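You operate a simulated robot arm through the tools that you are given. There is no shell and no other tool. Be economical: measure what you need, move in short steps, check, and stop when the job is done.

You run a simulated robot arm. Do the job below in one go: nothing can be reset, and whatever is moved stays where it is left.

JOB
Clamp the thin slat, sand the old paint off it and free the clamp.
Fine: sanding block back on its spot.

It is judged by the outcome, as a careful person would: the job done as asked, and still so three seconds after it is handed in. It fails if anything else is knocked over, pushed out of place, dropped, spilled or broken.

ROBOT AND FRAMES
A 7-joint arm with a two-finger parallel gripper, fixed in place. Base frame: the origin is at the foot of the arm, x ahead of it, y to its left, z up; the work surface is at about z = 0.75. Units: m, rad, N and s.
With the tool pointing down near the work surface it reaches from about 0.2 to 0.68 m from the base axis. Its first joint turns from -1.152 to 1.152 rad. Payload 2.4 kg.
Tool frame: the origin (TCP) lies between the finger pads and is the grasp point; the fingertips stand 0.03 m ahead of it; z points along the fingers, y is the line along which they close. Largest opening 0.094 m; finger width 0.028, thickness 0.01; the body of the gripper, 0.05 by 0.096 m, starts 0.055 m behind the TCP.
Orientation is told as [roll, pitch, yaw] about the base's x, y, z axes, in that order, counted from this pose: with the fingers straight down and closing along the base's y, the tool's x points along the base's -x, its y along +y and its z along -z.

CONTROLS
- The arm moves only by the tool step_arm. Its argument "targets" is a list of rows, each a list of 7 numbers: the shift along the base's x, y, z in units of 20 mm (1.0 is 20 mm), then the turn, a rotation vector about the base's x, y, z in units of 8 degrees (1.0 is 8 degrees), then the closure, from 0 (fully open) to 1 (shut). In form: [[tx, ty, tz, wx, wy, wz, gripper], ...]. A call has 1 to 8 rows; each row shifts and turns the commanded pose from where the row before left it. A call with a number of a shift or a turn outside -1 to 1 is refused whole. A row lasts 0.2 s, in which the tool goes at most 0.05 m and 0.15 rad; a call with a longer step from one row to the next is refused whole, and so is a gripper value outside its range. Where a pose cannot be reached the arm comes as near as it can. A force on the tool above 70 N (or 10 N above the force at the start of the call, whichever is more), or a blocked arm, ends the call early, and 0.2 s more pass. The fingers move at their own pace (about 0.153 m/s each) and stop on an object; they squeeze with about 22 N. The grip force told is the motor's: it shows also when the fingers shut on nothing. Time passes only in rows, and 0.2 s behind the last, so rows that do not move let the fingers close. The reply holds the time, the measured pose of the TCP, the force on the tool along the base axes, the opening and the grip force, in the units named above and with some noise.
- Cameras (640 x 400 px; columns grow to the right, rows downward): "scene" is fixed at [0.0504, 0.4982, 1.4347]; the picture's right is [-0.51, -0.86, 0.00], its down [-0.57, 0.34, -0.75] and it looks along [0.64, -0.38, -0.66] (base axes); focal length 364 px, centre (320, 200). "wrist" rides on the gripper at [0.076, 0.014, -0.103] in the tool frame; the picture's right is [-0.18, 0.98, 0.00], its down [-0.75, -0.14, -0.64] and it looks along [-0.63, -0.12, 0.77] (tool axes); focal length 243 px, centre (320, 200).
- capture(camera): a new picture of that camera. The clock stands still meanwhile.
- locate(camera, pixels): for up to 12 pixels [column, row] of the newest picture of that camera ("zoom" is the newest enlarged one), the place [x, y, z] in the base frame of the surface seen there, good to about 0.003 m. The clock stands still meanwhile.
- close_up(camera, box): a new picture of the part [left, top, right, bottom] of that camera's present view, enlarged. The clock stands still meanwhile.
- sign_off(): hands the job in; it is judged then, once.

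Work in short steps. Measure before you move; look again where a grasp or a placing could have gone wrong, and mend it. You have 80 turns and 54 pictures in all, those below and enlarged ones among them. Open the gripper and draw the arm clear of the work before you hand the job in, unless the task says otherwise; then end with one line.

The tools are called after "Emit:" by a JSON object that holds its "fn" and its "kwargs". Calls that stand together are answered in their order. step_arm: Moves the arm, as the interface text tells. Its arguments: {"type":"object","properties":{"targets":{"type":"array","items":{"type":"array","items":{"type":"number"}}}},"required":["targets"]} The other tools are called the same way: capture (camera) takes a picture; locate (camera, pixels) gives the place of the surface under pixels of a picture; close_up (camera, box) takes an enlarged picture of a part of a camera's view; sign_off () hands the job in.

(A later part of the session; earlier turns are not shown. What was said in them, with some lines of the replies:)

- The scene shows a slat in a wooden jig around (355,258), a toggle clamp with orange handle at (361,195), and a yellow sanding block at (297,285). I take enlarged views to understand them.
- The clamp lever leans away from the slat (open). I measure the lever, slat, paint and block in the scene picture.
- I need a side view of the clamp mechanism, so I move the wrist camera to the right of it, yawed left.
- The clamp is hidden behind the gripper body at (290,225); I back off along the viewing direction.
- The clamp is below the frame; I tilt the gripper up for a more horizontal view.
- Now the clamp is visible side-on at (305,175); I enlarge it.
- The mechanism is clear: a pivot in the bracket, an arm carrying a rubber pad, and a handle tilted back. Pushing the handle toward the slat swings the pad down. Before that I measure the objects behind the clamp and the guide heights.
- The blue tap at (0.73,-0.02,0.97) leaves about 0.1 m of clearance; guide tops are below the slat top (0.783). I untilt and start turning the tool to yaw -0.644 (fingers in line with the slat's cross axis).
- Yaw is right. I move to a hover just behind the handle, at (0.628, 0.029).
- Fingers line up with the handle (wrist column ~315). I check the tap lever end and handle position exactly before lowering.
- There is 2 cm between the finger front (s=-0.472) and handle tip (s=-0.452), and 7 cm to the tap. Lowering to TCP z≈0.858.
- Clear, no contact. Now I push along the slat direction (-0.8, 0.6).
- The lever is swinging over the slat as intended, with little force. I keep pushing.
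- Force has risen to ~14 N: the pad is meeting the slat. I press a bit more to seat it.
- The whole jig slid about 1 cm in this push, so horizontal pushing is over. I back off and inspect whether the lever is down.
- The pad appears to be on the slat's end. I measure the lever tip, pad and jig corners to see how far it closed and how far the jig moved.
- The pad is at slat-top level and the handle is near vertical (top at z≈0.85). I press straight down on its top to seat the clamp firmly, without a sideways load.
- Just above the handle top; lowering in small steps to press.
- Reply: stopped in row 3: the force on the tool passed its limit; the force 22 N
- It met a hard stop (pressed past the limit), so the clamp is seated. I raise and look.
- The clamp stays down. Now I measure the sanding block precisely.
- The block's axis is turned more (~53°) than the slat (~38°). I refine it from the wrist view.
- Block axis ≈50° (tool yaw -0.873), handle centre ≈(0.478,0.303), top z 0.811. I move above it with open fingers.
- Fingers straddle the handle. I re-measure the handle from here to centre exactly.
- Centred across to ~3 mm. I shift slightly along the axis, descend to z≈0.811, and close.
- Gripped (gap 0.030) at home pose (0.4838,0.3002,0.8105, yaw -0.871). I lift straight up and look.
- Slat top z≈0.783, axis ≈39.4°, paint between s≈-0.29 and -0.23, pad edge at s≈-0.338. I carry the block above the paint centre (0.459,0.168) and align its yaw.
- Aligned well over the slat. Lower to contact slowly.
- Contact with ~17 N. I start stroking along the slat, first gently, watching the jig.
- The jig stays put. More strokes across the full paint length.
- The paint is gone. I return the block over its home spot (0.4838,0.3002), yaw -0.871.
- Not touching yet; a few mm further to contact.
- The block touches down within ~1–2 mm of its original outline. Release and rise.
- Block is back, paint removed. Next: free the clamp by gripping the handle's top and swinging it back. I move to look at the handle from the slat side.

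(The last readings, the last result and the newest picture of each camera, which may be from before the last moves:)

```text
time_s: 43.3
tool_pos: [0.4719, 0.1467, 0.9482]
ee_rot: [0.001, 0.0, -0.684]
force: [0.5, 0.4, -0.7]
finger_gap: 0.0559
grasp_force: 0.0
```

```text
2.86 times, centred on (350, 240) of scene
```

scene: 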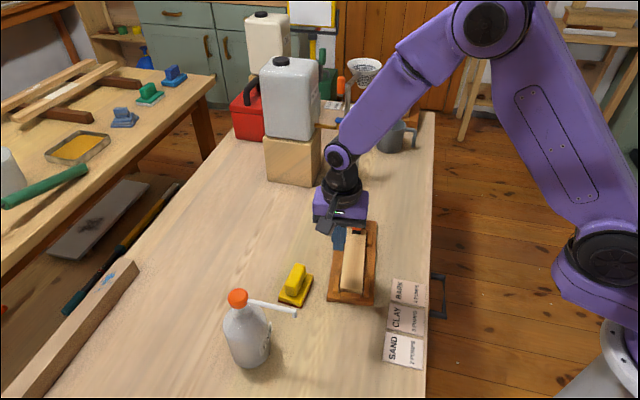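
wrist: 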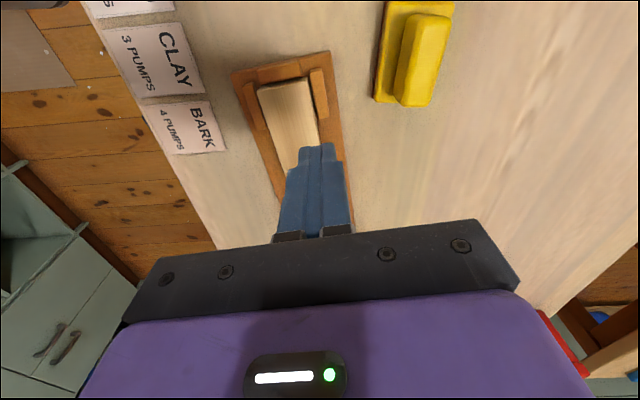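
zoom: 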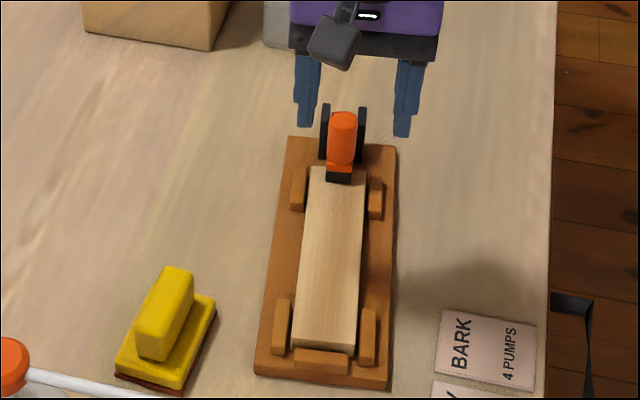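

Emit:
{"fn": "capture", "kwargs": {"camera": "wrist"}}

Emit:
{"fn": "locate", "kwargs": {"camera": "wrist", "pixels": [[341, 189], [333, 192], [351, 190], [338, 178], [342, 196], [337, 167]]}}

Emit:
{"fn": "locate", "kwargs": {"camera": "zoom", "pixels": [[342, 114], [341, 122], [287, 138], [397, 147], [388, 386], [256, 372]]}}

```text
19 pictures are left
```

wrist: 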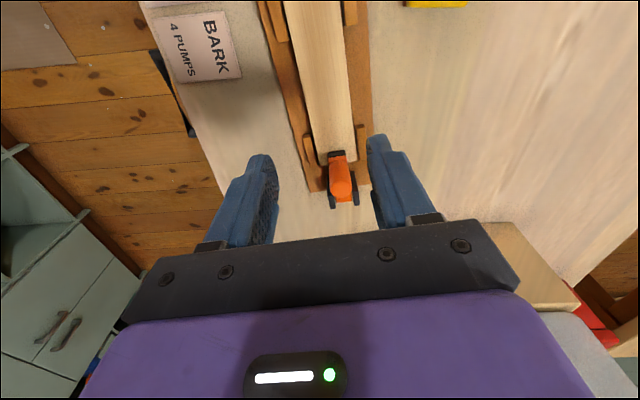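

```text
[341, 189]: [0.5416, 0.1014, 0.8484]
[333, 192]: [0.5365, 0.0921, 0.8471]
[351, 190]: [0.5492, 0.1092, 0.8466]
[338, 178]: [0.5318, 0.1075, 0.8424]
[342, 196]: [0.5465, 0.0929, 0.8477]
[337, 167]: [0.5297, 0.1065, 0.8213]
```

```text
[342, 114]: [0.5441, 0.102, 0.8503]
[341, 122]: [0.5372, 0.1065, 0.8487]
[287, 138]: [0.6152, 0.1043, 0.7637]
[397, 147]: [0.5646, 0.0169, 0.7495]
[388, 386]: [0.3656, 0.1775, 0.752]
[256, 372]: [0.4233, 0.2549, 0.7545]
```

Handle top centre is (0.5415,0.101,0.848). I go above it and lower so the fingertips straddle its top ~16 mm.

Emit:
{"fn": "step_arm", "kwargs": {"targets": [[0.87, -0.57, 0, 0, 0, 0, 0.4], [0.87, -0.57, 0, 0, 0, 0, 0.4], [0.87, -0.57, 0, 0, 0, 0, 0.4], [0.87, -0.57, 0, 0, 0, 0, 0.4], [0, 0, -0.9, 0, 0, 0, 0.4], [0, 0, -0.9, 0, 0, 0, 0.4], [0, 0, -0.7, 0, 0, 0, 0.4], [0, 0, -0.5, 0, 0, 0, 0.4]]}}

Emit:
{"fn": "step_arm", "kwargs": {"targets": [[0, 0, -0.6, 0, 0, 0, 0.4], [0, 0, -0.6, 0, 0, 0, 0.4], [0, 0, 0, 0, 0, 0, 0.4]]}}

Emit:
{"fn": "close_up", "kwargs": {"camera": "scene", "box": [300, 150, 420, 250]}}

```text
time_s: 45.1
tool_pos: [0.5415, 0.1033, 0.8885]
ee_rot: [0.002, 0.0, -0.683]
force: [-0.8, 0.2, -0.5]
finger_gap: 0.0565
grasp_force: 0.1
```

```text
time_s: 45.9
tool_pos: [0.5413, 0.1018, 0.8656]
ee_rot: [0.003, 0.0, -0.685]
force: [0.1, 0.0, -0.8]
finger_gap: 0.0561
grasp_force: 0.0
```

```text
4.00 times, centred on (360, 200) of scene
```

zoom: 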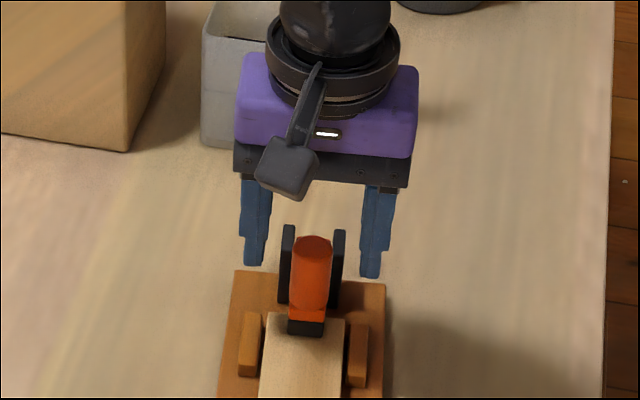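

Straddled and centred. Lower 5 mm more and close on the handle.

Emit:
{"fn": "step_arm", "kwargs": {"targets": [[0, 0, -0.25, 0, 0, 0, 0.4], [0, 0, 0, 0, 0, 0, 0.7], [0, 0, 0, 0, 0, 0, 1], [0, 0, 0, 0, 0, 0, 1]]}}

```text
time_s: 46.9
tool_pos: [0.5412, 0.1017, 0.8593]
ee_rot: [0.0, -0.001, -0.685]
force: [-3.3, -3.5, 1.0]
finger_gap: 0.0225
grasp_force: 22.0
```

Gripped (0.0225). Swing it back along its arc: up and away from the slat, first 15°.

Emit:
{"fn": "step_arm", "kwargs": {"targets": [[0.23, -0.19, 0.29, 0, 0, 0, 1], [0.23, -0.19, 0.29, 0, 0, 0, 1]]}}

Emit:
{"fn": "close_up", "kwargs": {"camera": "scene", "box": [300, 150, 420, 250]}}

```text
time_s: 47.5
tool_pos: [0.5524, 0.0943, 0.8721]
ee_rot: [-0.001, 0.002, -0.68]
force: [-4.5, 3.4, -0.5]
finger_gap: 0.0227
grasp_force: 22.6
```

```text
4.00 times, centred on (360, 200) of scene
```

zoom: 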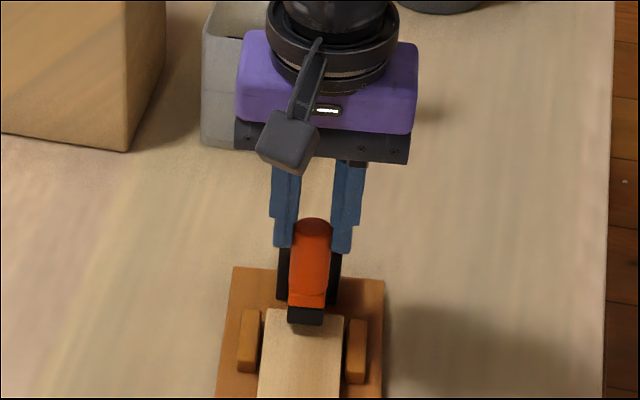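

The lever is rising with low force. Continue the arc.

Emit:
{"fn": "step_arm", "kwargs": {"targets": [[0.28, -0.235, 0.2, 0, 0, 0, 1], [0.28, -0.235, 0.2, 0, 0, 0, 1], [0.31, -0.26, 0.1, 0, 0, 0, 1], [0.31, -0.26, 0.1, 0, 0, 0, 1], [0.2, -0.17, 0.02, 0, 0, 0, 1]]}}

Emit:
{"fn": "close_up", "kwargs": {"camera": "scene", "box": [260, 170, 440, 310]}}

```text
time_s: 48.7
tool_pos: [0.5786, 0.0716, 0.8839]
ee_rot: [0.002, -0.001, -0.683]
force: [-7.6, 3.8, -1.4]
finger_gap: 0.0226
grasp_force: 22.3
```

```text
2.86 times, centred on (350, 240) of scene
```

zoom: 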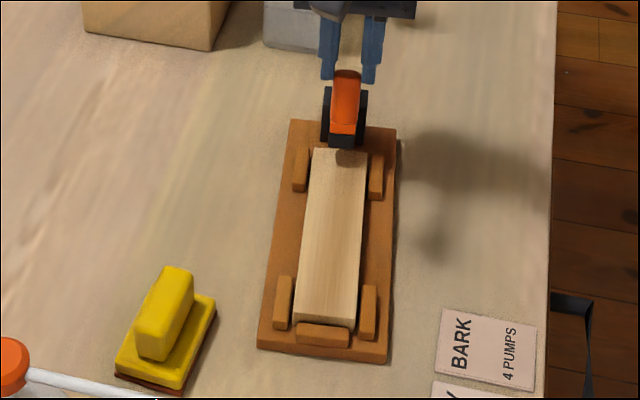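

The jig slid back (now ~3 mm past its original place), dragged by the stiff grip. I release the handle; a light push will finish opening it, as the hinge itself is loose.

Emit:
{"fn": "step_arm", "kwargs": {"targets": [[0, 0, 0, 0, 0, 0, 0.7], [0, 0, 0, 0, 0, 0, 0.4], [0, 0, 0.5, 0, 0, 0, 0.4], [0, 0, 1, 0, 0, 0, 0.4], [-0.77, 0.64, 1, 0, 0, 0, 0.4], [-0.77, 0.64, 0, 0, 0, 0, 1], [-0.77, 0.64, 0, 0, 0, 0, 1], [-0.77, 0.64, 0, 0, 0, 0, 1]]}}

Emit:
{"fn": "close_up", "kwargs": {"camera": "scene", "box": [260, 170, 440, 310]}}

```text
time_s: 50.5
tool_pos: [0.519, 0.1239, 0.9341]
ee_rot: [-0.002, 0.0, -0.685]
force: [0.0, -0.5, -0.6]
finger_gap: 0.0
grasp_force: 21.9
```

```text
2.86 times, centred on (350, 240) of scene
```

zoom: 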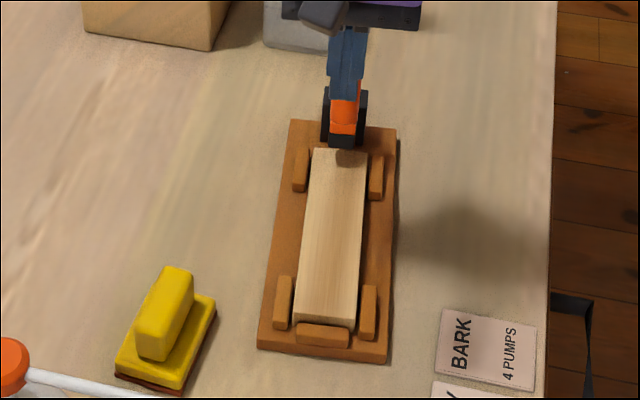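

The lever stays where left. Measure its present angle.

Emit:
{"fn": "locate", "kwargs": {"camera": "zoom", "pixels": [[341, 142], [341, 135], [344, 115], [344, 104], [291, 122], [396, 130], [387, 361], [259, 347], [313, 150], [366, 152]]}}

Emit:
{"fn": "capture", "kwargs": {"camera": "wrist"}}

```text
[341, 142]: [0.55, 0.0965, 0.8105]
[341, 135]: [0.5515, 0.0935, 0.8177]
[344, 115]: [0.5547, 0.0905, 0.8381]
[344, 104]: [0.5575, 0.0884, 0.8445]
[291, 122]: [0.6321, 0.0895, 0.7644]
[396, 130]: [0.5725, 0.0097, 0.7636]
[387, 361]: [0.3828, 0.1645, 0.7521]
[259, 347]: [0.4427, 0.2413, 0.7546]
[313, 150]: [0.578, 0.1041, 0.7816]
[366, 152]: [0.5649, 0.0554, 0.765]
```

```text
14 pictures are left
```

wrist: 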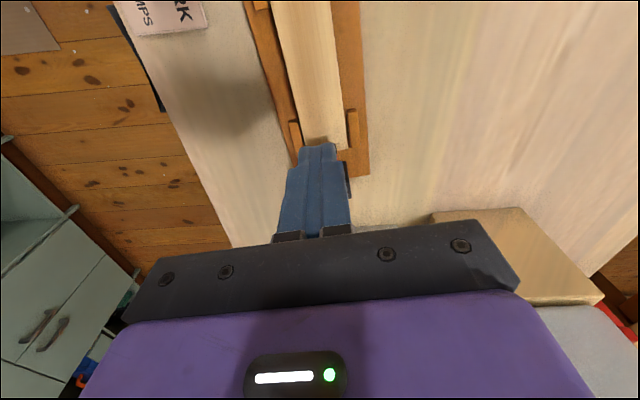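

Pad is ~2 cm above the slat, lever ~25° open. I lower closed fingers in front of the handle's top and push lightly back.

Emit:
{"fn": "step_arm", "kwargs": {"targets": [[0, 0, -0.92, 0, 0, 0, 1], [0, 0, -0.92, 0, 0, 0, 1], [0, 0, -0.92, 0, 0, 0, 1], [0.46, -0.385, 0, 0, 0, 0, 1], [0.46, -0.385, 0, 0, 0, 0, 1], [0.46, -0.385, 0, 0, 0, 0, 1], [0.31, -0.256, 0, 0, 0, 0, 1]]}}

Emit:
{"fn": "close_up", "kwargs": {"camera": "scene", "box": [260, 170, 440, 310]}}

```text
time_s: 52.1
tool_pos: [0.55, 0.096, 0.8792]
ee_rot: [-0.001, 0.002, -0.683]
force: [-5.0, 2.7, 5.0]
finger_gap: 0.0
grasp_force: 21.8
```

```text
2.86 times, centred on (350, 240) of scene
```

zoom: 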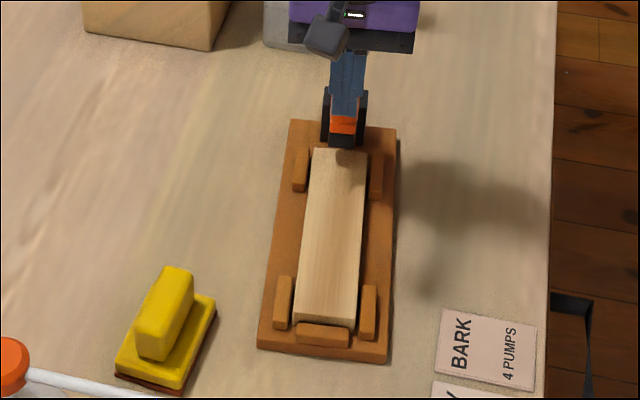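

Contact at ~7 N with the jig still. Continue pushing with a slight rise.

Emit:
{"fn": "step_arm", "kwargs": {"targets": [[0.23, -0.19, 0.15, 0, 0, 0, 1], [0.23, -0.19, 0.15, 0, 0, 0, 1], [0.31, -0.256, 0.1, 0, 0, 0, 1], [0.31, -0.256, 0.1, 0, 0, 0, 1]]}}

Emit:
{"fn": "close_up", "kwargs": {"camera": "scene", "box": [260, 170, 440, 310]}}

```text
time_s: 53.1
tool_pos: [0.5759, 0.0761, 0.8907]
ee_rot: [0.008, -0.01, -0.685]
force: [-4.0, 5.2, 34.2]
finger_gap: 0.0
grasp_force: 21.8
```

```text
2.86 times, centred on (350, 240) of scene
```

zoom: 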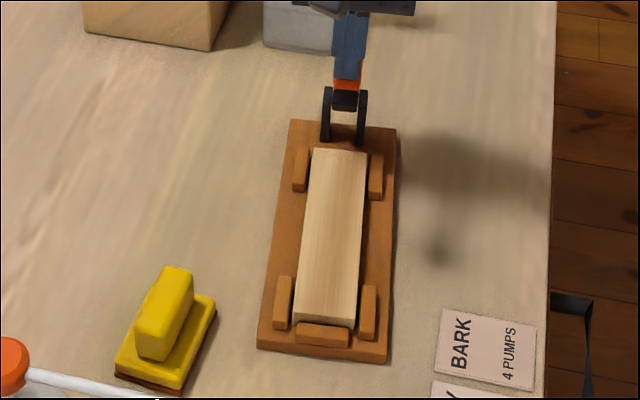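

The lever has swung to its open position (pressing at its stop), jig unmoved. I lift off and look.

Emit:
{"fn": "step_arm", "kwargs": {"targets": [[0, 0, 0.6, 0, 0, 0, 1], [0, 0, 1, 0, 0, 0, 1], [0, 0, 1, 0, 0, 0, 1], [-0.8, -0.3, 1, 0, 0, 0, 1], [-1, -0.5, 0.5, 0, 0, 0, 1], [-1, -0.5, 0, 0, 0, 0, 1], [-1, -0.5, 0, 0, 0, 0, 1], [-1, -0.5, 0, 0, 0, 0, 1]]}}

Emit:
{"fn": "close_up", "kwargs": {"camera": "scene", "box": [260, 170, 440, 310]}}

```text
time_s: 54.9
tool_pos: [0.4765, 0.0305, 0.9704]
ee_rot: [0.001, 0.0, -0.684]
force: [-0.5, -0.1, 0.2]
finger_gap: 0.0001
grasp_force: 22.1
```

```text
2.86 times, centred on (350, 240) of scene
```

zoom: 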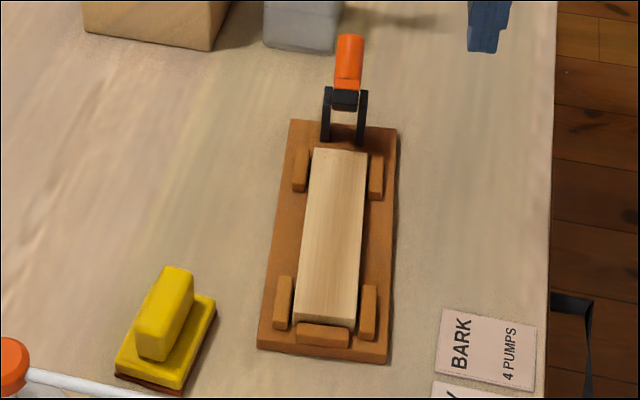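

The clamp is fully open as at the start, the slat is bare and in its jig, and the block is on its spot. I open the gripper, draw clear and take a last look.

Emit:
{"fn": "step_arm", "kwargs": {"targets": [[-1, -0.8, 1, 0, 0, 0, 0.3], [-1, -0.8, 1, 0, 0, 0, 0], [-1, -0.8, 1, 0, 0, 0, 0], [-1, -0.8, 0.5, 0, 0, 0, 0]]}}

Emit:
{"fn": "capture", "kwargs": {"camera": "scene"}}

```text
time_s: 55.9
tool_pos: [0.3959, -0.0326, 1.0408]
ee_rot: [0.0, -0.002, -0.684]
force: [0.2, -0.3, -0.3]
finger_gap: 0.0941
grasp_force: 0.0
```

```text
10 pictures are left
```

scene: 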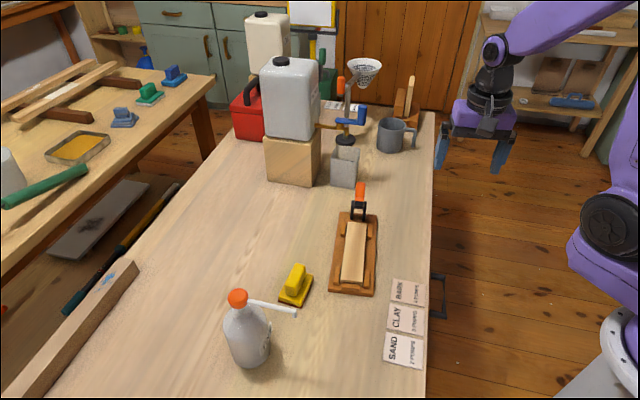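

Everything is in place; handing in.

Emit:
{"fn": "sign_off", "kwargs": {}}

```text
The job is handed in.
```

The slat was clamped and sanded bare, the clamp is open again, and the sanding block is within 1–2 mm of its spot; the jig slid about 1 cm during clamping and now sits about 4 mm from where it started.
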